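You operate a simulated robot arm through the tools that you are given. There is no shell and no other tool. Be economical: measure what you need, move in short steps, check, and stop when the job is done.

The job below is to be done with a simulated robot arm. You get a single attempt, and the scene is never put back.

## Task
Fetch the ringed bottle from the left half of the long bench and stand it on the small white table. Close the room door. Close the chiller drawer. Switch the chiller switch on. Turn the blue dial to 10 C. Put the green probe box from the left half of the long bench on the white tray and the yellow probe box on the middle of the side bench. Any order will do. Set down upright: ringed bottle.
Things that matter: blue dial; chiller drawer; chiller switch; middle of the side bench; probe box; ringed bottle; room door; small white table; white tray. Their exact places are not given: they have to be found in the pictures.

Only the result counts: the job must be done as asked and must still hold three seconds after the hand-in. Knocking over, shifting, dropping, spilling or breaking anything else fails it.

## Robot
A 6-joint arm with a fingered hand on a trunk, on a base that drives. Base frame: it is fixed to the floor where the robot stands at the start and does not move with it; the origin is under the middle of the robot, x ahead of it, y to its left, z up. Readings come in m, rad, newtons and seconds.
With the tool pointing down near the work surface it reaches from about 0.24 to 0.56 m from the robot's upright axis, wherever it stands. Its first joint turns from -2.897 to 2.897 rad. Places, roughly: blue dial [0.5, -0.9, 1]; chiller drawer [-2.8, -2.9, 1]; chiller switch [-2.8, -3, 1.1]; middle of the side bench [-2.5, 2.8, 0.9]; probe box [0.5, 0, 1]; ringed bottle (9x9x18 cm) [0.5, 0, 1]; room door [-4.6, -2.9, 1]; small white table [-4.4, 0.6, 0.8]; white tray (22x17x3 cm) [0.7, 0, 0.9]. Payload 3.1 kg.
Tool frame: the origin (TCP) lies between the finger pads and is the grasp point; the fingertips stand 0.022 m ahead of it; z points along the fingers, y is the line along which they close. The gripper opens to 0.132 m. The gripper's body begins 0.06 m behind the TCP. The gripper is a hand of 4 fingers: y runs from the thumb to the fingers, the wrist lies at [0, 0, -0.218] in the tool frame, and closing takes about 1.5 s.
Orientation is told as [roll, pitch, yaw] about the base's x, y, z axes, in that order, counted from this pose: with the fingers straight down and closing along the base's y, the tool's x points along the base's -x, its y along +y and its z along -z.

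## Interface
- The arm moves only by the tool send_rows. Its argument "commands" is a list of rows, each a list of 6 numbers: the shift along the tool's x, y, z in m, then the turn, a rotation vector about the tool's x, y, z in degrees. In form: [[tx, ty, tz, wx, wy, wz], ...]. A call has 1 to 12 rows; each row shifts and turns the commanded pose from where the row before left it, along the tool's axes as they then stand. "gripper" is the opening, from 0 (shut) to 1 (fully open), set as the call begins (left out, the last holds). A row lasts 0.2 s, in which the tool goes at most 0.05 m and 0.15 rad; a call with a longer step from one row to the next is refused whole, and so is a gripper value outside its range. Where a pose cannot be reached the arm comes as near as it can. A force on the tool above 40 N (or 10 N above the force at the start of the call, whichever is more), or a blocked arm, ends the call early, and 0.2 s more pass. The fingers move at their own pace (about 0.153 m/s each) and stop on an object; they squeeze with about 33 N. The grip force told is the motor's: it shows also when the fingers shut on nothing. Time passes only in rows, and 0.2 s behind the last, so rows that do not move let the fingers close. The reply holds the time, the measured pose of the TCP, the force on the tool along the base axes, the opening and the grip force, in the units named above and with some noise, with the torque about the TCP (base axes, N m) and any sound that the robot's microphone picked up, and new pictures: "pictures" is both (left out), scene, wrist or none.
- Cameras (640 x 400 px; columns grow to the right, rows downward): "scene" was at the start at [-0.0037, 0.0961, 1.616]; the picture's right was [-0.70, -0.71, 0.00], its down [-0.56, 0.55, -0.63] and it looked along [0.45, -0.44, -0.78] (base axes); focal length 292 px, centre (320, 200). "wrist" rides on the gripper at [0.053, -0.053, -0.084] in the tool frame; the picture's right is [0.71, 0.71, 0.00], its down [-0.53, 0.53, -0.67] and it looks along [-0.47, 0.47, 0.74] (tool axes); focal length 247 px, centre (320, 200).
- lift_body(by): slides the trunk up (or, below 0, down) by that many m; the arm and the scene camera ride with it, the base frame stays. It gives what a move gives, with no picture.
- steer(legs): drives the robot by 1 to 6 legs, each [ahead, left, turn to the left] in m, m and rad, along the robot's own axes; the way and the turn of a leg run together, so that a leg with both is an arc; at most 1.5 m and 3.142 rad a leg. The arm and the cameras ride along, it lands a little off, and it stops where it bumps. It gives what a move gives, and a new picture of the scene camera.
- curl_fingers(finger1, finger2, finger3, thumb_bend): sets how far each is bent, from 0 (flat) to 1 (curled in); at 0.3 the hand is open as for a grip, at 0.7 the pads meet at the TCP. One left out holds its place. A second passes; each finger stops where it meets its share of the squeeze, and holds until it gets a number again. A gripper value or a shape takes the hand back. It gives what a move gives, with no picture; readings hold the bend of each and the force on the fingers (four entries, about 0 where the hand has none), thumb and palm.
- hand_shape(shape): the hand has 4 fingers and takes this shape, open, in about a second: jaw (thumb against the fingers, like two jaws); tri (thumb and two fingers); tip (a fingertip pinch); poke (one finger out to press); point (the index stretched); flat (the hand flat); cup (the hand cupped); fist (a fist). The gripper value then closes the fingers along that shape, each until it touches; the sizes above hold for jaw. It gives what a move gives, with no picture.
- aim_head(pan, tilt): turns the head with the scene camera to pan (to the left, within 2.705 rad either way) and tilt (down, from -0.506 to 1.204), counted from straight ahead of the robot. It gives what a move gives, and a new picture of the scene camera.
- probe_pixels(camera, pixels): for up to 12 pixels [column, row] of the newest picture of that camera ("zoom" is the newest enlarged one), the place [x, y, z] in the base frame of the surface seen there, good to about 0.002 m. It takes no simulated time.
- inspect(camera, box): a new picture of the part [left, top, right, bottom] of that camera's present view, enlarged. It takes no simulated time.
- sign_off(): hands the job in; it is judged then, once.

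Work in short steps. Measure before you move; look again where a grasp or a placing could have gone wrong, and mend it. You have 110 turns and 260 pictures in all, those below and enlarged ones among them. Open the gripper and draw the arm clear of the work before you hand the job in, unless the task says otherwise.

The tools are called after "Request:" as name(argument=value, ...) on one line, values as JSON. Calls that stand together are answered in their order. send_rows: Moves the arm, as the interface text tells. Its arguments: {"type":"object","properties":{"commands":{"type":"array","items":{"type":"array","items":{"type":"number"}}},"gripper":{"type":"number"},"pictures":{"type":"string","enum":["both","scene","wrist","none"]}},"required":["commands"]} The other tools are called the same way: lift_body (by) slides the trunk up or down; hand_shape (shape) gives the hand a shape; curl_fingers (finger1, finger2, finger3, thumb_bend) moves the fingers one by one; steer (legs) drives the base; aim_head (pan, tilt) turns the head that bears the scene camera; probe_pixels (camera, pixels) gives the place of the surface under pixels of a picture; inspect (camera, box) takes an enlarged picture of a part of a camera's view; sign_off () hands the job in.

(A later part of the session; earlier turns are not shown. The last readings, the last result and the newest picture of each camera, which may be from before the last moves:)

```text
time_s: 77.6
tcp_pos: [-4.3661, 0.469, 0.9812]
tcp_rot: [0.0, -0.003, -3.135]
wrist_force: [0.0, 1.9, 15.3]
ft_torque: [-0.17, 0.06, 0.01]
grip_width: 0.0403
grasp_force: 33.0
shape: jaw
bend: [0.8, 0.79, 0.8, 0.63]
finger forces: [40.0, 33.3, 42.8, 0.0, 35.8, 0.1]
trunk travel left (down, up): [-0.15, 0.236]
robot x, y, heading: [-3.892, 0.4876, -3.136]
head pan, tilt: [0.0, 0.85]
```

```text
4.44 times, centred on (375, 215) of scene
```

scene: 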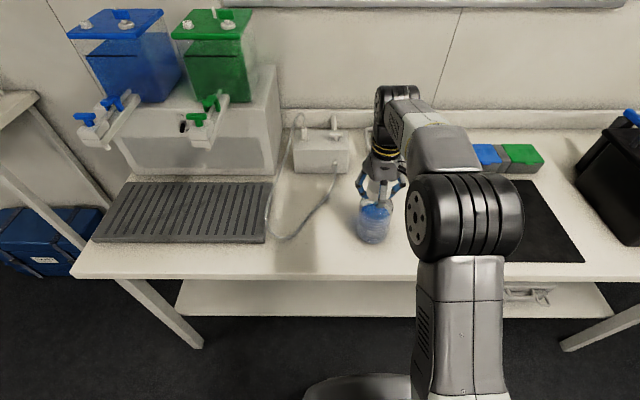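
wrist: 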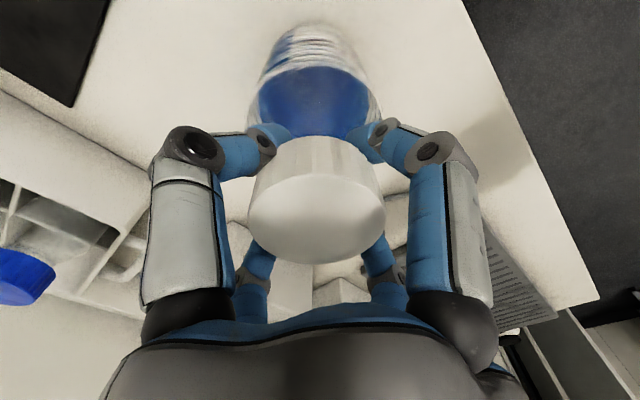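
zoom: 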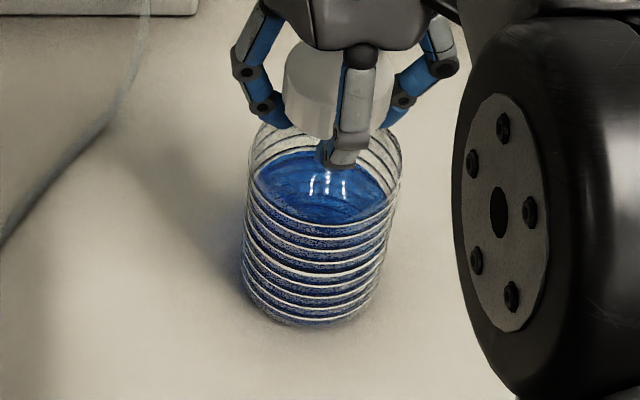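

Contact made (+15 N). I ease up 1 mm, then open the hand, then rise.

Request:
send_rows(commands=[[0, 0, -0.0013, 0, 0, 0], [0, 0, 0, 0, 0, 0]], pictures="none")

Request:
send_rows(commands=[[0, 0, 0, 0, 0, 0], [0, 0, 0, 0, 0, 0], [0, 0, 0, 0, 0, 0], [0, 0, 0, 0, 0, 0], [0, 0, 0, 0, 0, 0], [0, 0, 0, 0, 0, 0]], gripper=1)

```text
time_s: 78.2
tcp_pos: [-4.3667, 0.4691, 0.9816]
tcp_rot: [-0.001, -0.001, -3.133]
wrist_force: [-1.6, 2.3, 13.3]
ft_torque: [-0.06, 0.2, -0.03]
grip_width: 0.0409
grasp_force: 32.7
shape: jaw
bend: [0.8, 0.79, 0.8, 0.63]
finger forces: [38.1, 32.9, 45.3, 0.0, 35.4, 0.0]
trunk travel left (down, up): [-0.15, 0.236]
robot x, y, heading: [-3.8915, 0.4882, -3.133]
head pan, tilt: [0.0, 0.85]
```

```text
time_s: 79.6
tcp_pos: [-4.3674, 0.4674, 0.9794]
tcp_rot: [0.0, 0.0, -3.133]
wrist_force: [-0.7, -0.4, 0.6]
ft_torque: [0.01, 0.01, 0.03]
grip_width: 0.1319
grasp_force: 0.1
shape: jaw
bend: [0.3, 0.3, 0.3, 0.3]
finger forces: [0.0, 0.0, 0.0, 0.0, 0.0, 0.1]
trunk travel left (down, up): [-0.15, 0.236]
robot x, y, heading: [-3.8914, 0.4917, -3.129]
head pan, tilt: [0.0, 0.85]
```

scene: 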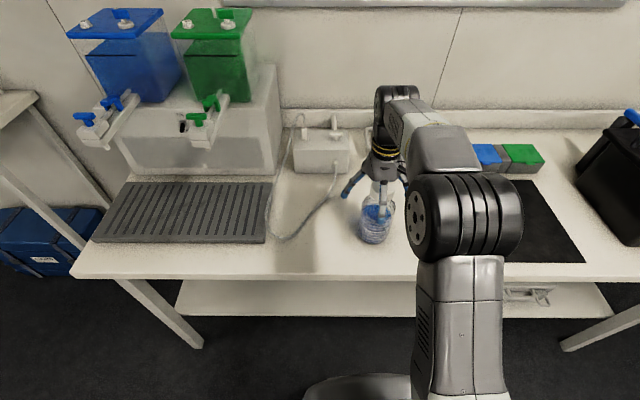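
wrist: 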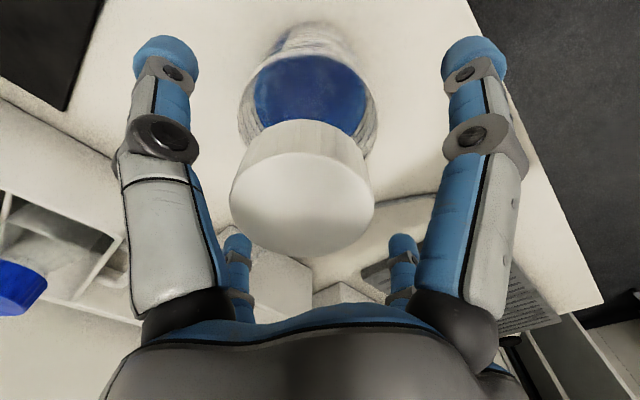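

Released. I raise the trunk straight up 0.2 m, draw the arm in and look.

Request:
lift_body(by=0.2)

Request:
send_rows(commands=[[0.04, -0.02, 0, 0, 0, 0], [0.04, -0.02, 0, 0, 0, 0], [0.04, -0.02, 0, 0, 0, 0], [0.04, -0.02, 0, 0, 0, 0], [0.04, -0.02, 0, 0, 0, 0]], pictures="scene")

```text
time_s: 81.8
tcp_pos: [-4.3653, 0.4686, 1.1808]
tcp_rot: [0.0, 0.001, -3.133]
wrist_force: [-0.6, -0.8, 0.2]
ft_torque: [0.01, -0.03, -0.03]
grip_width: 0.1317
grasp_force: 0.1
shape: jaw
bend: [0.3, 0.3, 0.3, 0.3]
finger forces: [0.0, 0.0, 0.1, 0.1, 0.0, 0.0]
trunk travel left (down, up): [-0.35, 0.036]
robot x, y, heading: [-3.8907, 0.4878, -3.134]
head pan, tilt: [0.0, 0.85]
```

```text
time_s: 83.0
tcp_pos: [-4.167, 0.5709, 1.1818]
tcp_rot: [0.0, 0.002, -3.135]
wrist_force: [0.0, 0.0, 0.8]
ft_torque: [-0.01, 0.02, 0.0]
grip_width: 0.1318
grasp_force: 0.0
shape: jaw
bend: [0.3, 0.3, 0.3, 0.3]
finger forces: [0.1, 0.0, 0.1, 0.0, 0.0, 0.0]
trunk travel left (down, up): [-0.35, 0.036]
robot x, y, heading: [-3.8951, 0.4903, -3.136]
head pan, tilt: [0.0, 0.85]
```

scene: 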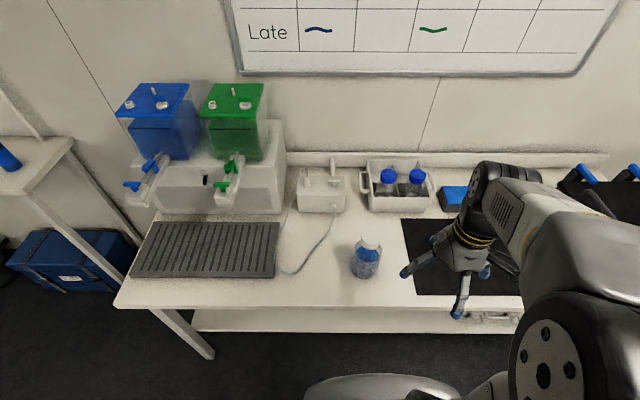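

The bottle stands. Next the door: I back off and turn left toward -y, then look.

Request:
steer(legs=[[-0.35, 0, 0], [0, 0, 1.563]])

Request:
aim_head(pan=0.0, tilt=0.4)

```text
time_s: 89.1
tcp_pos: [-3.6242, 0.2179, 1.182]
tcp_rot: [-0.001, 0.0, -1.575]
wrist_force: [-0.4, 0.0, 0.1]
ft_torque: [0.0, 0.01, 0.04]
grip_width: 0.132
grasp_force: 0.0
shape: jaw
bend: [0.3, 0.3, 0.3, 0.3]
finger forces: [0.1, 0.0, 0.0, 0.1, 0.0, 0.1]
trunk travel left (down, up): [-0.35, 0.036]
robot x, y, heading: [-3.5392, 0.4925, -1.577]
head pan, tilt: [0.0, 0.85]
```

scene: 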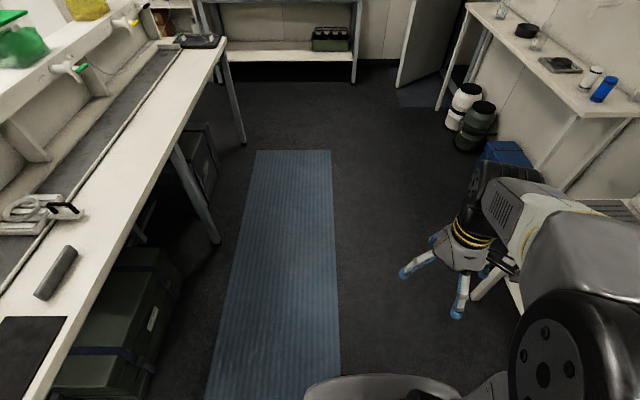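

```text
time_s: 90.0
tcp_pos: [-3.6264, 0.2164, 1.1815]
tcp_rot: [0.002, 0.0, -1.575]
wrist_force: [-0.1, -0.3, 0.6]
ft_torque: [0.02, 0.01, -0.02]
grip_width: 0.1319
grasp_force: 0.0
shape: jaw
bend: [0.3, 0.3, 0.3, 0.3]
finger forces: [0.1, 0.1, 0.1, 0.0, 0.0, 0.0]
trunk travel left (down, up): [-0.35, 0.036]
robot x, y, heading: [-3.5394, 0.4945, -1.577]
head pan, tilt: [0.0, 0.4]
```

scene: 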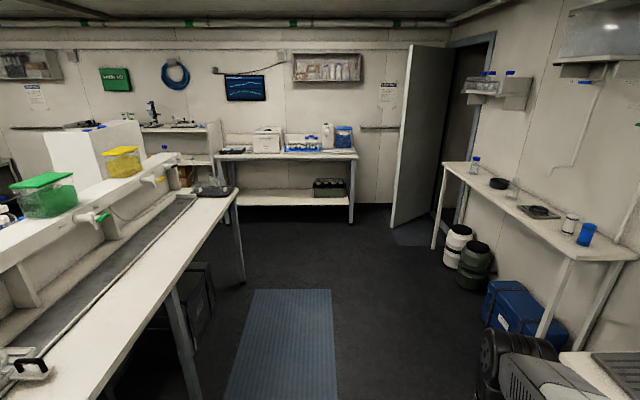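

The door is ajar at (420,140) and the chiller is on the bench at (290,140). I probe door leaf points and zoom.

Request:
probe_pixels(camera="scene", pixels=[[398, 180], [440, 180], [420, 120], [412, 60], [392, 222], [445, 205], [470, 200], [330, 155], [235, 155], [445, 168], [575, 255], [225, 185]])

Request:
inspect(camera="scene", box=[360, 30, 540, 250])

Request:
inspect(camera="scene", box=[190, 90, 370, 210])

```text
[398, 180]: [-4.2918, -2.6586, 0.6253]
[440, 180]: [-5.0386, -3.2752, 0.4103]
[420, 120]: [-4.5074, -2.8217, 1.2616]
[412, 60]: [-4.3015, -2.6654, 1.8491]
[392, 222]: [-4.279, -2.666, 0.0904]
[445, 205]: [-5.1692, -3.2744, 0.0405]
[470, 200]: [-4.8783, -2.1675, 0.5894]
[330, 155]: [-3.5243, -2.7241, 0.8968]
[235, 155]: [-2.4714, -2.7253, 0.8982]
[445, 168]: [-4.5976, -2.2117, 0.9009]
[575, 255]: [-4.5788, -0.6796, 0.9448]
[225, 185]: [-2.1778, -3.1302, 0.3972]
```

```text
1.82 times, centred on (450, 140) of scene
```

zoom: 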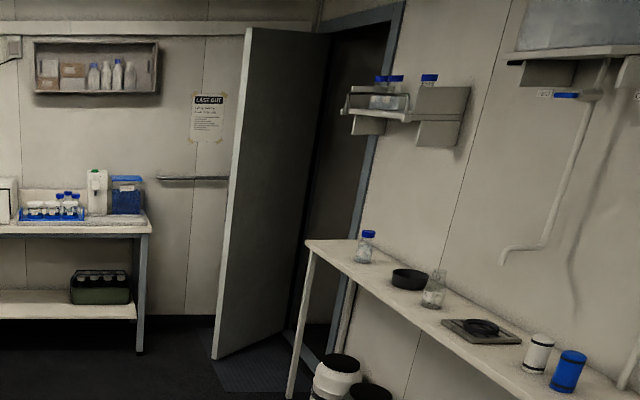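

```text
3.33 times, centred on (280, 150) of scene
```

zoom: 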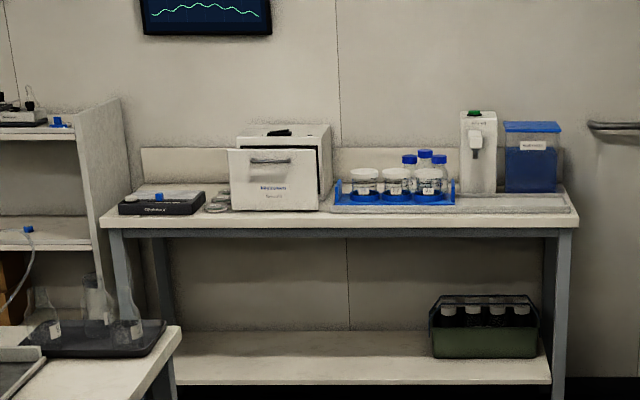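

The door hinges at about (-4.88,-3.1) and its free edge is at (-4.28,-2.66); it needs pushing from the far (south-east) side. I drive toward (-3.75,-1.7) first.

Request:
steer(legs=[[1.1, -0.1, 0], [1.1, -0.1, 0]])

Request:
aim_head(pan=-0.4, tilt=0.5)

```text
time_s: 100.9
tcp_pos: [-3.7639, -1.9867, 1.1812]
tcp_rot: [0.001, 0.002, -1.526]
wrist_force: [0.3, 0.7, 0.7]
ft_torque: [-0.01, 0.03, 0.03]
grip_width: 0.1321
grasp_force: 0.2
shape: jaw
bend: [0.3, 0.3, 0.3, 0.3]
finger forces: [0.0, 0.1, 0.1, 0.0, 0.0, 0.0]
trunk travel left (down, up): [-0.35, 0.036]
robot x, y, heading: [-3.6934, -1.7056, -1.529]
head pan, tilt: [0.0, 0.4]
```

scene: 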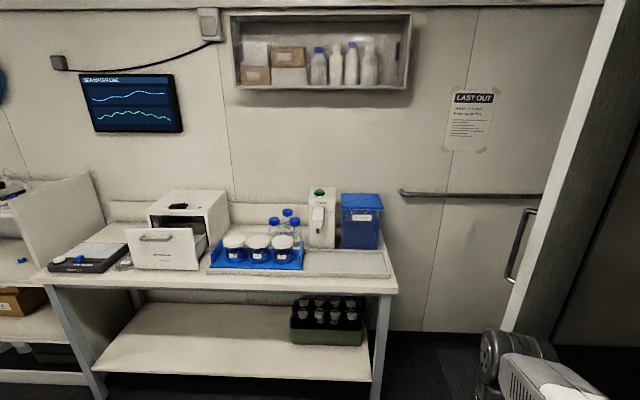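

```text
time_s: 101.7
tcp_pos: [-3.7635, -1.9858, 1.1812]
tcp_rot: [-0.001, 0.001, -1.527]
wrist_force: [0.3, -0.1, 1.2]
ft_torque: [-0.01, -0.03, 0.02]
grip_width: 0.1319
grasp_force: 0.0
shape: jaw
bend: [0.3, 0.3, 0.3, 0.3]
finger forces: [0.1, 0.0, 0.0, 0.0, 0.0, 0.0]
trunk travel left (down, up): [-0.35, 0.036]
robot x, y, heading: [-3.6954, -1.7071, -1.532]
head pan, tilt: [-0.4, 0.499]
```

scene: 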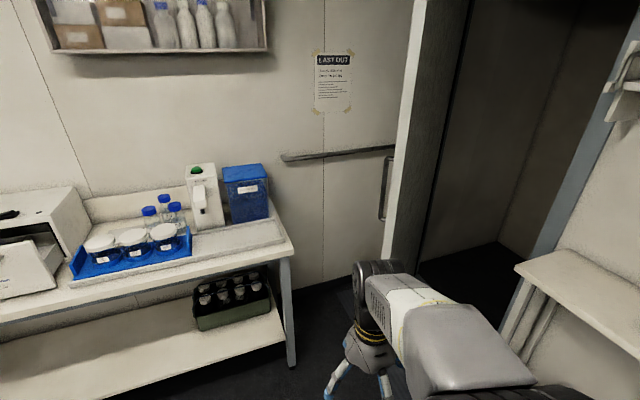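

A vertical handle shows on the far face at (386,190). I probe handle, leaf edge, bench end, wall and frame.

Request:
probe_pixels(camera="scene", pixels=[[384, 205], [388, 165], [400, 150], [390, 250], [430, 200], [460, 100], [292, 250], [340, 230], [560, 200], [520, 268], [285, 345], [500, 245]])

```text
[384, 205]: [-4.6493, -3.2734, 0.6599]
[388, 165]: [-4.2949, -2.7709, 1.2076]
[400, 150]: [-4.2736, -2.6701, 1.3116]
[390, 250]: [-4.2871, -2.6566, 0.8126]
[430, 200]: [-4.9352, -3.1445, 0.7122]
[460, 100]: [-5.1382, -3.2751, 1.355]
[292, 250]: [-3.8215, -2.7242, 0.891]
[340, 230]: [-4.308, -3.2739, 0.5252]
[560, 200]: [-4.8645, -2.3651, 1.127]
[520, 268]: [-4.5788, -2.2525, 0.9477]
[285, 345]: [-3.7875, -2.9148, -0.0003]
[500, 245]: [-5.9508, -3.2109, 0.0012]
```

Wall y=-3.27, hinge ≈(-4.93,-3.14), free edge (-4.28,-2.66), bench end x=-3.82. I make a fist, turn to face south-west and drive to about (-3.9,-2.4), clear of the leaf's swing.

Request:
hand_shape(shape="fist")

Request:
steer(legs=[[0, 0, -1.22], [0.2, 0.3, 0], [0.24, 0.26, 0]])

Request:
aim_head(pan=0.3, tilt=0.75)

```text
time_s: 102.6
tcp_pos: [-3.7637, -1.9865, 1.1814]
tcp_rot: [-0.001, 0.0, -1.528]
wrist_force: [0.1, 0.3, -0.3]
ft_torque: [-0.03, 0.02, -0.03]
grip_width: 0.0
grasp_force: 0.0
shape: fist
bend: [1.0, 1.0, 1.0, 0.63]
finger forces: [0.1, 0.1, 0.0, 0.0, 0.0, 0.0]
trunk travel left (down, up): [-0.35, 0.036]
robot x, y, heading: [-3.6916, -1.7075, -1.528]
head pan, tilt: [-0.4, 0.499]
```

```text
time_s: 109.9
tcp_pos: [-4.1645, -2.4306, 1.1815]
tcp_rot: [0.0, 0.004, -2.736]
wrist_force: [-0.8, -0.8, 0.0]
ft_torque: [0.01, -0.01, 0.03]
grip_width: 0.0
grasp_force: 0.0
shape: fist
bend: [1.0, 1.0, 1.0, 0.63]
finger forces: [0.1, 0.0, 0.1, 0.0, 0.0, 0.0]
trunk travel left (down, up): [-0.35, 0.036]
robot x, y, heading: [-3.8808, -2.3971, -2.738]
head pan, tilt: [-0.4, 0.499]
```

scene: 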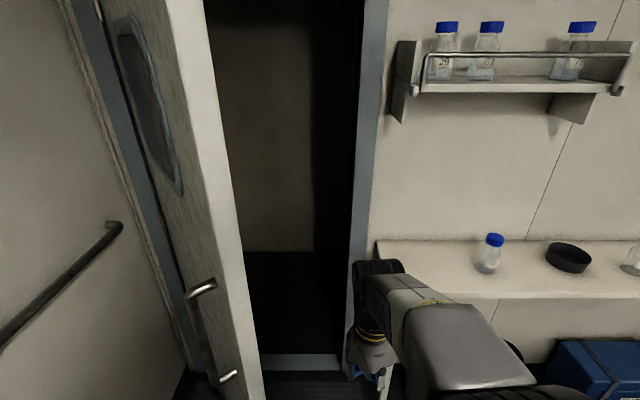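

```text
time_s: 110.9
tcp_pos: [-4.1647, -2.4285, 1.1802]
tcp_rot: [0.0, 0.001, -2.734]
wrist_force: [-0.7, -0.4, -0.5]
ft_torque: [-0.04, -0.01, -0.01]
grip_width: 0.0001
grasp_force: 0.0
shape: fist
bend: [1.0, 1.0, 1.0, 0.63]
finger forces: [0.0, 0.0, 0.0, 0.1, 0.1, 0.0]
trunk travel left (down, up): [-0.35, 0.036]
robot x, y, heading: [-3.8802, -2.3964, -2.738]
head pan, tilt: [0.3, 0.75]
```

scene: 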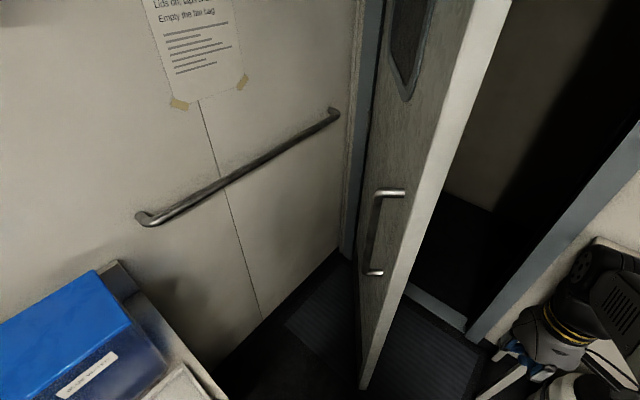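

Now the leaf face and handle are clearly seen. I probe them.

Request:
probe_pixels(camera="scene", pixels=[[376, 225], [400, 193], [370, 273], [400, 240], [375, 330], [395, 130], [450, 120], [385, 310], [365, 140]])

```text
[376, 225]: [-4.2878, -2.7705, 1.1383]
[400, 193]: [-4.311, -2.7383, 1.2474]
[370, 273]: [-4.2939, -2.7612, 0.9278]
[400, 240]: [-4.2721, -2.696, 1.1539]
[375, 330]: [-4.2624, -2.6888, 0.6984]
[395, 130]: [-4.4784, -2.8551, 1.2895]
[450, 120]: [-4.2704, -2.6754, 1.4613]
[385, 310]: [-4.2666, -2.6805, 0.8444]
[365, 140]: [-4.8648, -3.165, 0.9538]
```

Leaf face runs along (-0.78,-0.62), handle about 4.5 cm proud near (-4.29,-2.77), z 0.93–1.25. I drive 7 cm nearer, lower the trunk 8 cm, and swing the fist round the free edge to its far side.

Request:
steer(legs=[[0.07, 0, 0]])

Request:
lift_body(by=-0.08)

Request:
send_rows(commands=[[0.004, 0.0415, 0, 0, 0, 0], [0.004, 0.0415, 0, 0, 0, 0], [0.004, 0.0415, 0, 0, 0, 0], [0.004, 0.0415, 0, 0, 0, 0], [0.004, 0.0415, 0, 0, 0, 0], [0.004, 0.0415, 0, 0, 0, 0], [0.004, 0.0415, 0, 0, 0, 0], [0.004, 0.0415, 0, 0, 0, 0], [0, 0, 0, 0, 0, 0]], pictures="scene")

```text
time_s: 112.0
tcp_pos: [-4.2301, -2.4575, 1.1802]
tcp_rot: [0.0, 0.001, -2.738]
wrist_force: [-0.4, 0.6, -0.9]
ft_torque: [-0.01, -0.03, -0.02]
grip_width: 0.0
grasp_force: 0.0
shape: fist
bend: [1.0, 1.0, 1.0, 0.63]
finger forces: [0.0, 0.0, 0.0, 0.0, 0.0, 0.1]
trunk travel left (down, up): [-0.35, 0.036]
robot x, y, heading: [-3.942, -2.4227, -2.737]
head pan, tilt: [0.3, 0.75]
```

scene: 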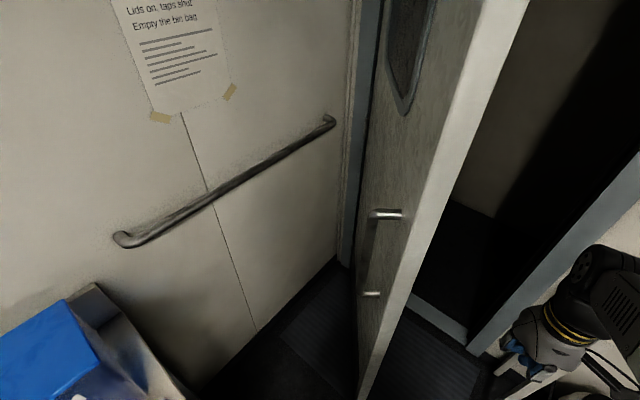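

```text
time_s: 113.1
tcp_pos: [-4.2284, -2.4559, 1.0996]
tcp_rot: [0.001, 0.0, -2.737]
wrist_force: [-0.2, -0.2, -0.5]
ft_torque: [-0.04, 0.03, -0.03]
grip_width: 0.0003
grasp_force: 0.1
shape: fist
bend: [1.0, 1.0, 1.0, 0.63]
finger forces: [0.0, 0.0, 0.0, 0.1, 0.1, 0.0]
trunk travel left (down, up): [-0.27, 0.116]
robot x, y, heading: [-3.9434, -2.4273, -2.74]
head pan, tilt: [0.3, 0.75]
```

```text
time_s: 115.1
tcp_pos: [-4.0665, -2.7494, 1.0998]
tcp_rot: [0.0, -0.002, -2.737]
wrist_force: [0.8, 0.3, 0.9]
ft_torque: [0.0, -0.01, 0.0]
grip_width: 0.0
grasp_force: 0.0
shape: fist
bend: [1.0, 1.0, 1.0, 0.63]
finger forces: [0.1, 0.1, 0.1, 0.0, 0.1, 0.0]
trunk travel left (down, up): [-0.27, 0.116]
robot x, y, heading: [-3.9442, -2.4223, -2.743]
head pan, tilt: [0.3, 0.75]
```

scene: 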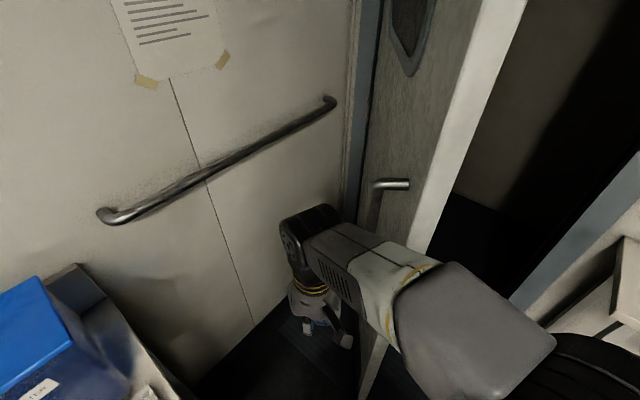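

The fist is on the room side beyond the edge. I probe the forearm to check its clearance to the leaf edge.

Request:
probe_pixels(camera="scene", pixels=[[310, 220], [345, 240], [410, 265], [435, 262], [480, 280], [550, 350], [310, 300], [385, 330]])

```text
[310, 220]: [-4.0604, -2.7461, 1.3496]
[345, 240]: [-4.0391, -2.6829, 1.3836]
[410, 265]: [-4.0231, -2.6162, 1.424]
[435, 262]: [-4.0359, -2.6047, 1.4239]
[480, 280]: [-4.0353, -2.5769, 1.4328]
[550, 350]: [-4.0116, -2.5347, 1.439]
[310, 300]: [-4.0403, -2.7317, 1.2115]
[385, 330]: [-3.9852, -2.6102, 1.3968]
```

Forearm passes about 0.09–0.15 m from the edge. I move the fist behind the handle to (-4.22,-2.86).

Request:
send_rows(commands=[[-0.036, 0.008, 0, 0, 0, 0], [-0.036, 0.008, 0, 0, 0, 0], [-0.036, 0.008, 0, 0, 0, 0], [-0.036, 0.008, 0, 0, 0, 0], [-0.036, 0.009, 0, 0, 0, 0], [0, 0, 0, 0, 0, 0]], pictures="scene")

```text
time_s: 116.5
tcp_pos: [-4.2173, -2.8565, 1.1003]
tcp_rot: [-0.001, 0.003, -2.736]
wrist_force: [0.8, 0.0, 0.4]
ft_torque: [-0.01, 0.01, 0.04]
grip_width: 0.0
grasp_force: 0.2
shape: fist
bend: [1.0, 1.0, 1.0, 0.63]
finger forces: [0.0, 0.0, 0.0, 0.0, 0.1, 0.1]
trunk travel left (down, up): [-0.27, 0.116]
robot x, y, heading: [-3.9443, -2.4254, -2.736]
head pan, tilt: [0.3, 0.75]
```

scene: 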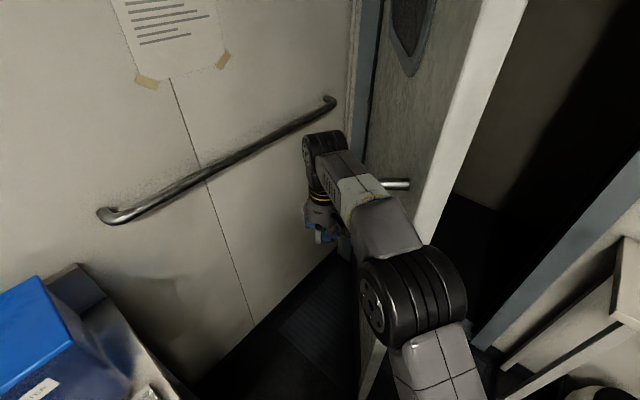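

Fist is in place behind the handle. I push along the leaf normal (-0.62,0.78) in 3 cm steps.

Request:
send_rows(commands=[[-0.008, -0.029, 0, 0, 0, 0], [-0.008, -0.029, 0, 0, 0, 0], [-0.008, -0.029, 0, 0, 0, 0], [-0.008, -0.029, 0, 0, 0, 0], [-0.008, -0.029, 0, 0, 0, 0], [-0.008, -0.029, 0, 0, 0, 0], [-0.009, -0.029, 0, 0, 0, 0]], pictures="scene")

```text
time_s: 118.1
tcp_pos: [-4.3523, -2.693, 1.097]
tcp_rot: [-0.002, 0.001, -2.737]
wrist_force: [-0.6, -0.9, -1.0]
ft_torque: [-0.01, 0.02, -0.01]
grip_width: 0.0
grasp_force: 0.0
shape: fist
bend: [1.0, 1.0, 1.0, 0.63]
finger forces: [0.0, 0.1, 0.0, 0.1, 0.0, 0.0]
trunk travel left (down, up): [-0.27, 0.116]
robot x, y, heading: [-3.9448, -2.4259, -2.739]
head pan, tilt: [0.3, 0.75]
```

scene: 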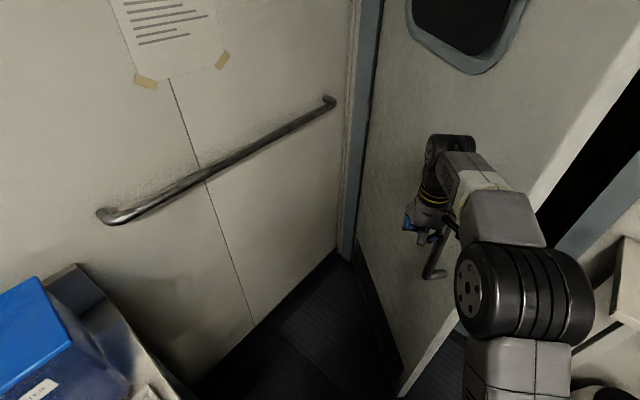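

The door swings easily. I now drive the base west 0.25 m with the fist still bearing on the leaf.

Request:
steer(legs=[[0.23, -0.1, 0]])

```text
time_s: 119.3
tcp_pos: [-4.4501, -2.6949, 1.0964]
tcp_rot: [0.007, 0.013, -2.739]
wrist_force: [-1.0, -0.2, 0.1]
ft_torque: [-0.02, -0.05, -0.03]
grip_width: 0.0
grasp_force: 0.0
shape: fist
bend: [1.0, 1.0, 1.0, 0.63]
finger forces: [0.0, 0.0, 0.0, 0.0, 0.0, 0.0]
trunk travel left (down, up): [-0.27, 0.116]
robot x, y, heading: [-4.0428, -2.425, -2.735]
head pan, tilt: [0.3, 0.75]
stopped in leg 1: the force on the tool passed its limit at 89 N (the readings are from after the stop); the commanded pose is now the measured one
```

scene: 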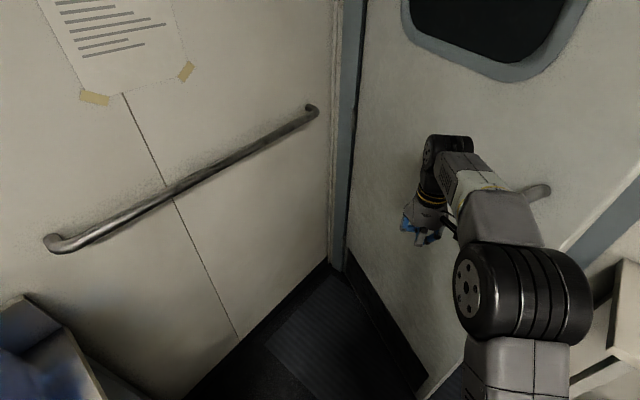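

The door moved further but the force limit tripped. I probe the leaf face now to see its angle.

Request:
probe_pixels(camera="scene", pixels=[[380, 200], [500, 160], [600, 120], [545, 190], [440, 370], [345, 200], [575, 240]])

```text
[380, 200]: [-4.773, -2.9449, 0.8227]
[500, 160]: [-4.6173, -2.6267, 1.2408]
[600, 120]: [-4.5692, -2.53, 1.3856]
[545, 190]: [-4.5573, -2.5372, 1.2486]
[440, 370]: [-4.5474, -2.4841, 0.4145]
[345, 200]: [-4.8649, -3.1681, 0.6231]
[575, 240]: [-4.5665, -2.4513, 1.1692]
```

Leaf is now at about 64° (26° to go) and free of the hand. I draw the fist back, drive 0.18 m west, then push with gentle arm steps.

Request:
send_rows(commands=[[0.037, -0.011, 0, 0, 0, 0], [0.037, -0.011, 0, 0, 0, 0], [0.037, -0.011, 0, 0, 0, 0], [0.037, -0.011, 0, 0, 0, 0]], pictures="none")

Request:
steer(legs=[[0.185, -0.025, 0]])

Request:
send_rows(commands=[[-0.028, -0.012, 0, 0, 0, 0], [-0.028, -0.012, 0, 0, 0, 0], [-0.028, -0.012, 0, 0, 0, 0], [-0.028, -0.012, 0, 0, 0, 0], [-0.028, -0.012, 0, 0, 0, 0], [-0.02, -0.009, 0, 0, 0, 0]], pictures="scene")

```text
time_s: 120.3
tcp_pos: [-4.3286, -2.5973, 1.0986]
tcp_rot: [0.003, 0.007, -2.737]
wrist_force: [-0.5, -0.3, -0.6]
ft_torque: [0.0, -0.01, -0.02]
grip_width: 0.0
grasp_force: 0.0
shape: fist
bend: [1.0, 1.0, 1.0, 0.63]
finger forces: [0.0, 0.0, 0.0, 0.1, 0.0, 0.0]
trunk travel left (down, up): [-0.27, 0.116]
robot x, y, heading: [-4.043, -2.4246, -2.74]
head pan, tilt: [0.3, 0.75]
```

```text
time_s: 121.9
tcp_pos: [-4.5084, -2.6478, 1.0972]
tcp_rot: [0.003, 0.011, -2.736]
wrist_force: [0.1, 0.1, 0.6]
ft_torque: [0.01, -0.01, 0.02]
grip_width: 0.0001
grasp_force: 0.0
shape: fist
bend: [1.0, 1.0, 1.0, 0.63]
finger forces: [0.0, 0.1, 0.0, 0.0, 0.0, 0.0]
trunk travel left (down, up): [-0.27, 0.116]
robot x, y, heading: [-4.2206, -2.4726, -2.74]
head pan, tilt: [0.3, 0.75]
```

scene: 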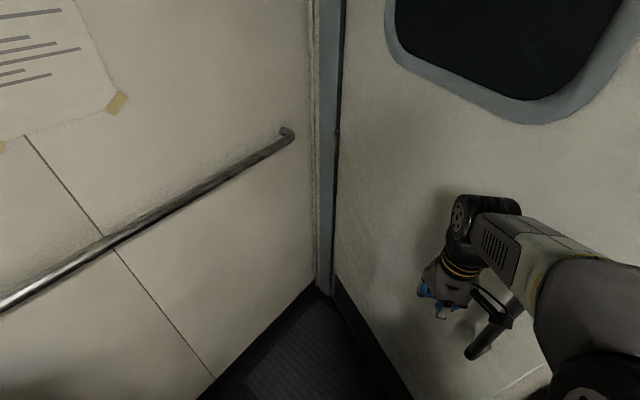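

```text
time_s: 123.3
tcp_pos: [-4.6838, -2.6464, 1.0961]
tcp_rot: [0.004, 0.012, -2.736]
wrist_force: [-1.4, -0.3, -0.2]
ft_torque: [0.02, 0.0, -0.01]
grip_width: 0.0
grasp_force: 0.0
shape: fist
bend: [1.0, 1.0, 1.0, 0.63]
finger forces: [0.1, 0.0, 0.0, 0.0, 0.0, 0.1]
trunk travel left (down, up): [-0.27, 0.116]
robot x, y, heading: [-4.222, -2.4699, -2.732]
head pan, tilt: [0.3, 0.75]
```

scene: 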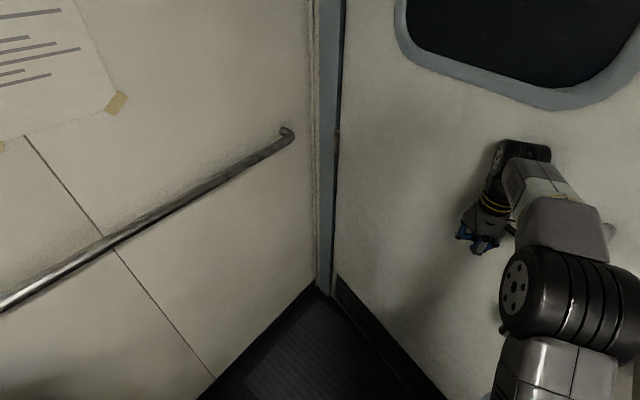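

Request:
probe_pixels(camera="scene", pixels=[[360, 200], [560, 120], [625, 140], [420, 200], [330, 200], [450, 380]])

Request:
aim_head(pan=-0.35, tilt=0.6)

```text
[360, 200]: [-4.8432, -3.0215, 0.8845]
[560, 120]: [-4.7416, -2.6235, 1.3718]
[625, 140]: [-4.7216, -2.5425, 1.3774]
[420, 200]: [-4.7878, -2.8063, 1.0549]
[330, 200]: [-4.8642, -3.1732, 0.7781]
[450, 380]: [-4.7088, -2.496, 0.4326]
```

```text
time_s: 124.3
tcp_pos: [-4.6825, -2.6457, 1.0968]
tcp_rot: [0.002, 0.011, -2.737]
wrist_force: [-0.2, 0.1, 0.2]
ft_torque: [0.02, 0.0, -0.04]
grip_width: 0.0001
grasp_force: 0.1
shape: fist
bend: [1.0, 1.0, 1.0, 0.63]
finger forces: [0.1, 0.0, 0.0, 0.0, 0.0, 0.0]
trunk travel left (down, up): [-0.27, 0.116]
robot x, y, heading: [-4.2237, -2.4727, -2.738]
head pan, tilt: [-0.351, 0.6]
```

scene: 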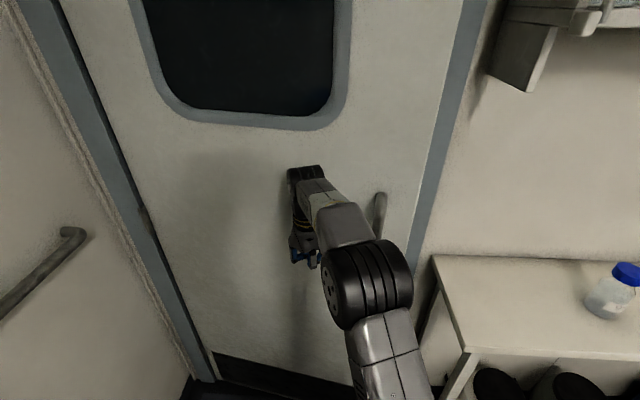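

14° remain. I retract 8 cm, drive 0.1 m west, and push again.

Request:
send_rows(commands=[[0.037, 0.016, 0, 0, 0, 0], [0.037, 0.016, 0, 0, 0, 0]], pictures="none")

Request:
steer(legs=[[0.092, -0.039, 0]])

Request:
send_rows(commands=[[-0.028, -0.012, 0, 0, 0, 0], [-0.028, -0.012, 0, 0, 0, 0], [-0.028, -0.012, 0, 0, 0, 0], [-0.018, -0.008, 0, 0, 0, 0], [-0.018, -0.008, 0, 0, 0, 0], [-0.018, -0.008, 0, 0, 0, 0], [0, 0, 0, 0, 0, 0]], pictures="scene")

```text
time_s: 124.9
tcp_pos: [-4.601, -2.6482, 1.1001]
tcp_rot: [0.004, 0.009, -2.736]
wrist_force: [0.0, 0.3, -0.1]
ft_torque: [0.01, 0.0, -0.01]
grip_width: 0.0
grasp_force: 0.0
shape: fist
bend: [1.0, 1.0, 1.0, 0.63]
finger forces: [0.0, 0.0, 0.0, 0.1, 0.0, 0.1]
trunk travel left (down, up): [-0.27, 0.116]
robot x, y, heading: [-4.2193, -2.4753, -2.735]
head pan, tilt: [-0.351, 0.6]
```

```text
time_s: 126.1
tcp_pos: [-4.7035, -2.6496, 1.0979]
tcp_rot: [0.004, 0.009, -2.737]
wrist_force: [-0.8, -0.1, -0.9]
ft_torque: [-0.01, -0.04, -0.02]
grip_width: 0.0002
grasp_force: 0.1
shape: fist
bend: [1.0, 1.0, 1.0, 0.63]
finger forces: [0.0, 0.0, 0.0, 0.0, 0.0, 0.0]
trunk travel left (down, up): [-0.27, 0.116]
robot x, y, heading: [-4.3224, -2.4758, -2.737]
head pan, tilt: [-0.351, 0.6]
```

scene: 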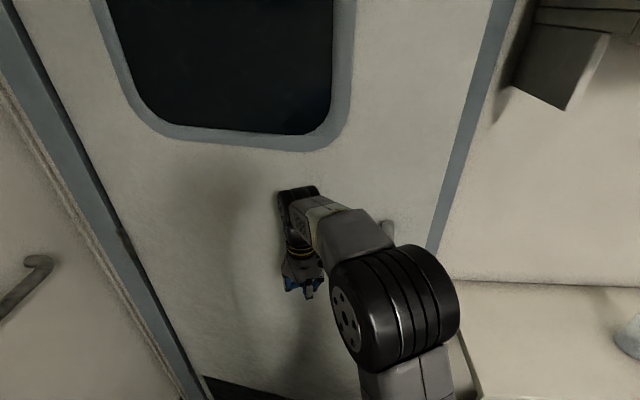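

```text
time_s: 126.7
tcp_pos: [-4.7503, -2.649, 1.0963]
tcp_rot: [0.005, 0.023, -2.739]
wrist_force: [0.0, 0.1, 0.4]
ft_torque: [-0.01, -0.01, 0.0]
grip_width: 0.0004
grasp_force: 0.0
shape: fist
bend: [1.0, 1.0, 1.0, 0.63]
finger forces: [0.0, 0.1, 0.1, 0.1, 0.0, 0.0]
trunk travel left (down, up): [-0.27, 0.116]
robot x, y, heading: [-4.3214, -2.4793, -2.739]
head pan, tilt: [-0.351, 0.6]
stopped in row 2: the force on the tool passed its limit at 44 N (the readings are from after the stop); the commanded pose is now the measured one
```

scene: 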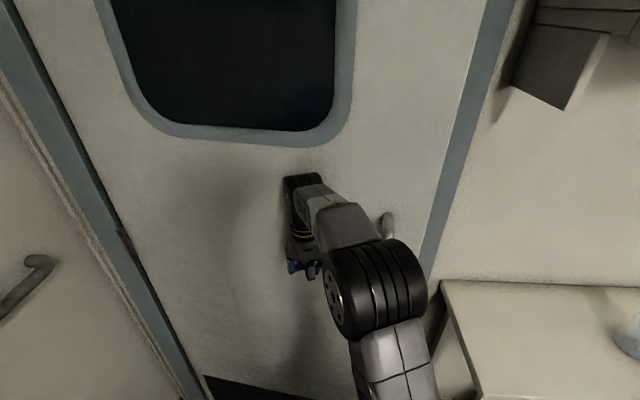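

Door kept swinging slightly; the stop was an impact spike. I push on with slower steps.

Request:
send_rows(commands=[[-0.011, -0.005, 0, 0, 0, 0], [-0.011, -0.005, 0, 0, 0, 0], [-0.011, -0.005, 0, 0, 0, 0], [-0.011, -0.005, 0, 0, 0, 0], [-0.011, -0.005, 0, 0, 0, 0], [-0.011, -0.005, 0, 0, 0, 0], [-0.011, -0.005, 0, 0, 0, 0], [-0.011, -0.005, 0, 0, 0, 0]], pictures="scene")

Request:
probe_pixels(camera="scene", pixels=[[150, 200], [420, 100], [460, 60], [180, 330], [390, 195], [490, 60], [60, 150], [465, 120], [448, 120]])

```text
time_s: 128.5
tcp_pos: [-4.8315, -2.6456, 1.0956]
tcp_rot: [0.008, 0.023, -2.739]
wrist_force: [-1.1, 0.0, 0.5]
ft_torque: [0.0, -0.03, 0.06]
grip_width: 0.0
grasp_force: 0.1
shape: fist
bend: [1.0, 1.0, 1.0, 0.63]
finger forces: [0.1, 0.0, 0.0, 0.0, 0.0, 0.1]
out of reach, approached as far as the arm can: row 7, 8
trunk travel left (down, up): [-0.27, 0.116]
robot x, y, heading: [-4.3256, -2.4728, -2.741]
head pan, tilt: [-0.351, 0.6]
```

scene: 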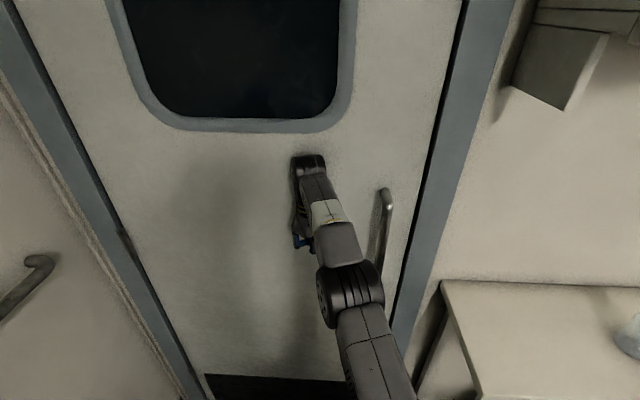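

```text
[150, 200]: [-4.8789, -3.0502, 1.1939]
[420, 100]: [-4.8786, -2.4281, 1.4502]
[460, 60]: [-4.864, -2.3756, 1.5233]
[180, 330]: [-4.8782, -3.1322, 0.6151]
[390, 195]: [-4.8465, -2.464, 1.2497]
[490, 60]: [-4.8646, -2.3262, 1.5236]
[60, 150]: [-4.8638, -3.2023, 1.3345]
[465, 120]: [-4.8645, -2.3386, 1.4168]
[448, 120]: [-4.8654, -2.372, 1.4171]
```

Leaf face is at x=-4.879 on both sides: parallel with the frame, closed. I draw back and check it stays.

Request:
send_rows(commands=[[0.02, 0.008, 0, 0, 0, 0], [0.037, 0.016, 0, 0, 0, 0], [0.037, 0.016, 0, 0, 0, 0], [0.037, 0.016, 0, 0, 0, 0], [0.037, 0.016, 0, 0, 0, 0], [0.037, 0.016, 0, 0, 0, 0]], pictures="scene")

Request:
steer(legs=[[-0.35, 0.15, 0]])

Request:
probe_pixels(camera="scene", pixels=[[200, 220], [330, 150], [360, 120], [250, 300]])

```text
time_s: 129.9
tcp_pos: [-4.6081, -2.6433, 1.1022]
tcp_rot: [0.008, 0.022, -2.738]
wrist_force: [-0.3, 0.5, 0.4]
ft_torque: [0.02, 0.05, 0.02]
grip_width: 0.0
grasp_force: 0.1
shape: fist
bend: [1.0, 1.0, 1.0, 0.63]
finger forces: [0.0, 0.1, 0.0, 0.1, 0.0, 0.0]
trunk travel left (down, up): [-0.27, 0.116]
robot x, y, heading: [-4.3204, -2.4738, -2.734]
head pan, tilt: [-0.351, 0.6]
```

scene: 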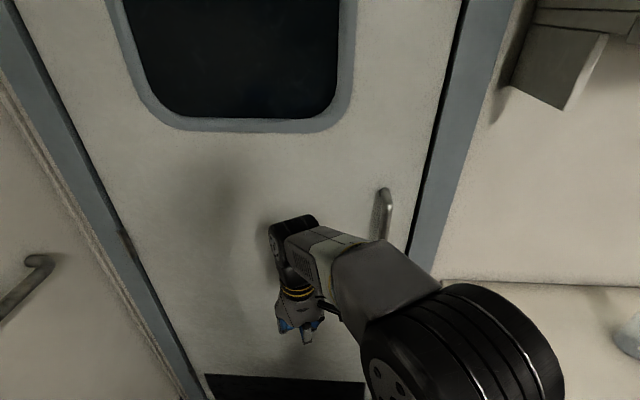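

```text
time_s: 132.3
tcp_pos: [-4.2259, -2.6459, 1.1031]
tcp_rot: [0.005, 0.023, -2.738]
wrist_force: [-0.4, 0.5, -0.1]
ft_torque: [-0.01, -0.02, -0.01]
grip_width: 0.0002
grasp_force: 0.0
shape: fist
bend: [1.0, 1.0, 1.0, 0.63]
finger forces: [0.0, 0.1, 0.0, 0.0, 0.0, 0.1]
trunk travel left (down, up): [-0.27, 0.116]
robot x, y, heading: [-3.9396, -2.4777, -2.741]
head pan, tilt: [-0.351, 0.6]
```

scene: 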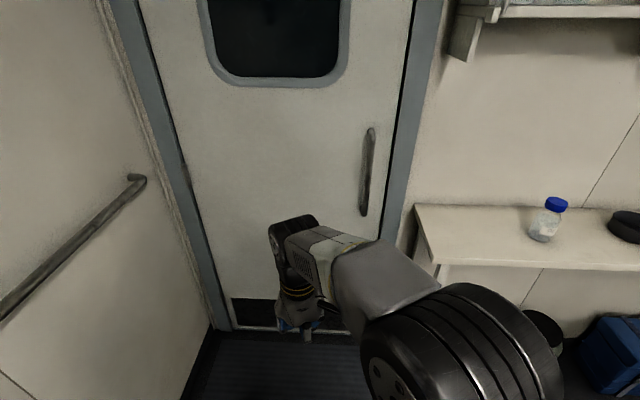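

```text
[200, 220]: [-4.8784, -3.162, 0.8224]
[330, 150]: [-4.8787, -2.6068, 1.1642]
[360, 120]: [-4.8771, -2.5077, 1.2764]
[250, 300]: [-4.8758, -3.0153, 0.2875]
```

Door stays closed. Now to the chiller: I back away north-east, turn to face the south bench and look.

Request:
steer(legs=[[-0.45, -0.3, 0], [0, 0, 1.17]])

Request:
aim_head(pan=0.5, tilt=0.6)

```text
time_s: 138.4
tcp_pos: [-3.5954, -2.352, 1.1025]
tcp_rot: [0.008, 0.022, -1.557]
wrist_force: [-0.7, -0.3, -0.1]
ft_torque: [0.0, 0.02, 0.0]
grip_width: 0.0
grasp_force: 0.0
shape: fist
bend: [1.0, 1.0, 1.0, 0.63]
finger forces: [0.1, 0.0, 0.0, 0.1, 0.1, 0.0]
trunk travel left (down, up): [-0.27, 0.116]
robot x, y, heading: [-3.6396, -2.0238, -1.552]
head pan, tilt: [-0.351, 0.6]
```

scene: 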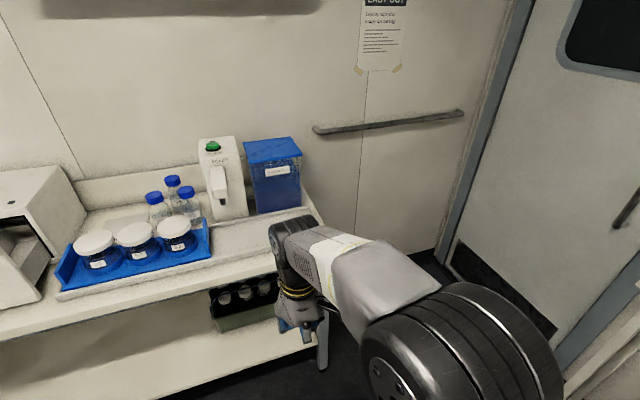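

```text
time_s: 139.5
tcp_pos: [-3.5961, -2.3537, 1.1023]
tcp_rot: [0.007, 0.024, -1.559]
wrist_force: [0.0, -0.9, -0.7]
ft_torque: [0.03, 0.02, 0.0]
grip_width: 0.0001
grasp_force: 0.1
shape: fist
bend: [1.0, 1.0, 1.0, 0.63]
finger forces: [0.0, 0.1, 0.0, 0.0, 0.1, 0.0]
trunk travel left (down, up): [-0.27, 0.116]
robot x, y, heading: [-3.641, -2.0228, -1.552]
head pan, tilt: [0.499, 0.6]
```

scene: 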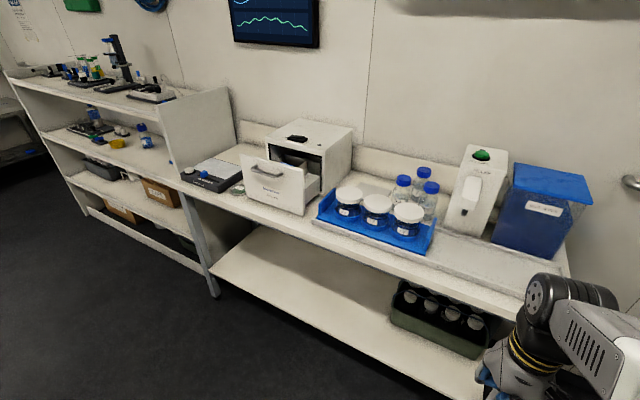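

Request:
inspect(camera="scene", box=[220, 100, 380, 225])

Request:
probe_pixels(camera="scene", pixels=[[270, 165], [305, 195], [270, 195], [296, 137], [325, 200], [350, 215], [190, 205], [330, 140], [60, 220], [215, 295], [130, 175], [400, 250]])

```text
3.20 times, centred on (300, 162) of scene
```

zoom: 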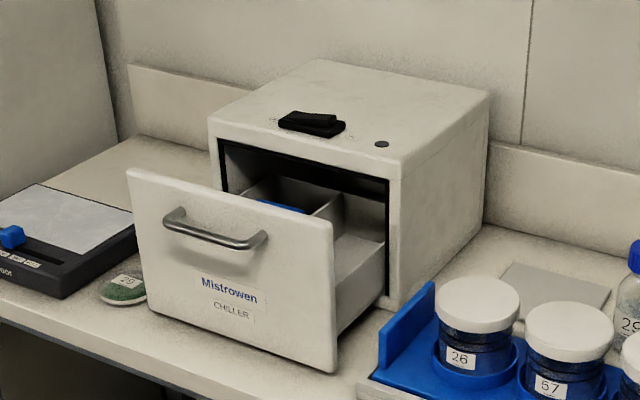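

```text
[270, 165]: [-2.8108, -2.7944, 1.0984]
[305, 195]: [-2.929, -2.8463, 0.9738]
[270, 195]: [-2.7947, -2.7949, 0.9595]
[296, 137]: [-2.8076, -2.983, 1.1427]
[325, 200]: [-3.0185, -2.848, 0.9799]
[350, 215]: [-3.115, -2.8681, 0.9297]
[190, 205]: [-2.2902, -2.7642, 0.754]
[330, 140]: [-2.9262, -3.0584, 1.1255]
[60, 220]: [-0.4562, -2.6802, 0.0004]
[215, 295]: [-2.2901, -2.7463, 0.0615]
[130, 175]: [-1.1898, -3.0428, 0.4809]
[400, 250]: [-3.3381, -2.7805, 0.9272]
```

Drawer front (pulled out) is at y≈-2.79, x≈-2.81; the switch sits on top near (-2.81,-2.98,1.14). I drive over in front of it.

Request:
steer(legs=[[0.08, 0.78, -0.019], [0.1, 0.05, 0]])

Request:
aim_head(pan=0.0, tilt=0.75)

Request:
inspect(camera="scene", box=[200, 60, 440, 240])

```text
time_s: 144.5
tcp_pos: [-2.782, -2.5295, 1.1029]
tcp_rot: [0.004, 0.025, -1.572]
wrist_force: [0.9, -1.0, -0.1]
ft_torque: [0.01, 0.01, 0.0]
grip_width: 0.0
grasp_force: 0.0
shape: fist
bend: [1.0, 1.0, 1.0, 0.63]
finger forces: [0.0, 0.0, 0.0, 0.1, 0.0, 0.0]
trunk travel left (down, up): [-0.27, 0.116]
robot x, y, heading: [-2.8255, -2.1975, -1.567]
head pan, tilt: [0.499, 0.6]
```

scene: 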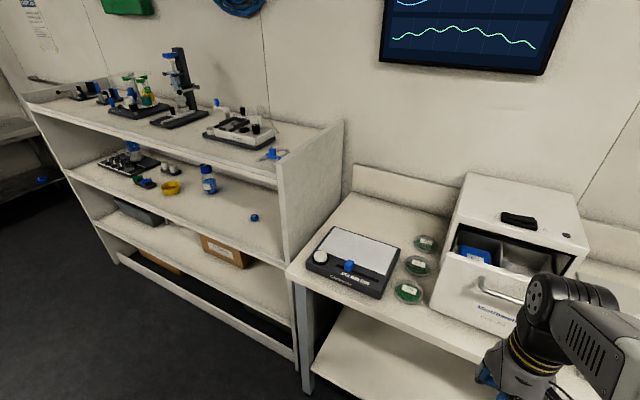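

```text
time_s: 145.4
tcp_pos: [-2.7825, -2.5297, 1.1029]
tcp_rot: [0.006, 0.021, -1.573]
wrist_force: [-0.2, 0.1, -0.2]
ft_torque: [-0.03, -0.01, -0.02]
grip_width: 0.0
grasp_force: 0.0
shape: fist
bend: [1.0, 1.0, 1.0, 0.63]
finger forces: [0.0, 0.0, 0.0, 0.1, 0.0, 0.1]
trunk travel left (down, up): [-0.27, 0.116]
robot x, y, heading: [-2.8233, -2.2012, -1.569]
head pan, tilt: [0.0, 0.75]
```

scene: 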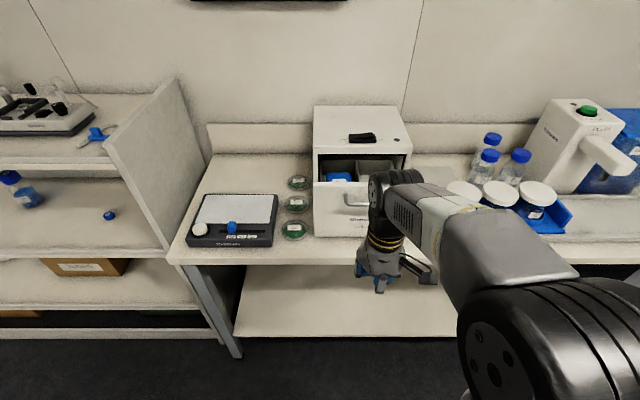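

```text
2.22 times, centred on (320, 150) of scene
```

zoom: 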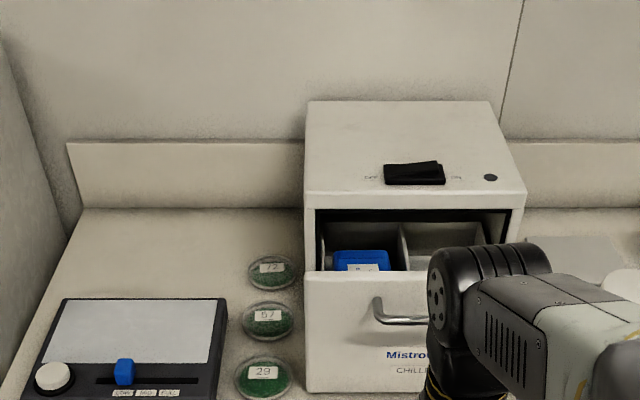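

The rocker lies sideways, OFF left, ON right. I zoom in and probe.

Request:
inspect(camera="scene", box=[310, 100, 420, 160])

Request:
probe_pixels(camera="zoom", pixels=[[230, 200], [300, 190], [260, 195], [365, 210], [470, 230], [60, 240], [560, 240], [230, 230], [300, 225]])

Request:
probe_pixels(camera="scene", pixels=[[320, 180], [330, 230], [316, 195], [350, 200], [348, 190], [320, 160], [408, 160], [375, 175], [410, 152], [313, 152]])

```text
5.82 times, centred on (365, 130) of scene
```

zoom: 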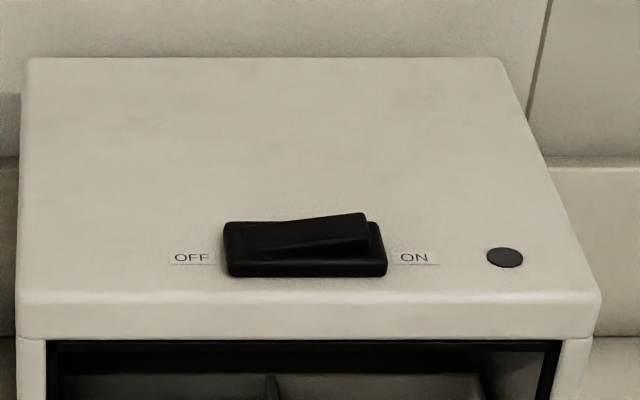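

```text
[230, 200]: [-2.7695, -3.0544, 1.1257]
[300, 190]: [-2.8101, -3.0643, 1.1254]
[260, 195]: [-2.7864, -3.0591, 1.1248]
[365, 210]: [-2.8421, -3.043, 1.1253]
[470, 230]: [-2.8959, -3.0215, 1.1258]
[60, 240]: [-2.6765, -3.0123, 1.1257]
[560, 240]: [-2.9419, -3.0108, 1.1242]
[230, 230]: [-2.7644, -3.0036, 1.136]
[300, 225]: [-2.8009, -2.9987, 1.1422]
```

```text
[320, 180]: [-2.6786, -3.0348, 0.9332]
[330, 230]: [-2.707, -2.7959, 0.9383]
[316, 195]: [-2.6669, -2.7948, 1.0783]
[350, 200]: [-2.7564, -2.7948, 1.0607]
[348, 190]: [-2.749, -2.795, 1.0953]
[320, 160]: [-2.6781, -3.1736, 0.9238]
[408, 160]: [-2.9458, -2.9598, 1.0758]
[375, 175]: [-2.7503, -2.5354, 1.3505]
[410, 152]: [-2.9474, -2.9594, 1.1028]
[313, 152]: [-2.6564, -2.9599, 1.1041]
```

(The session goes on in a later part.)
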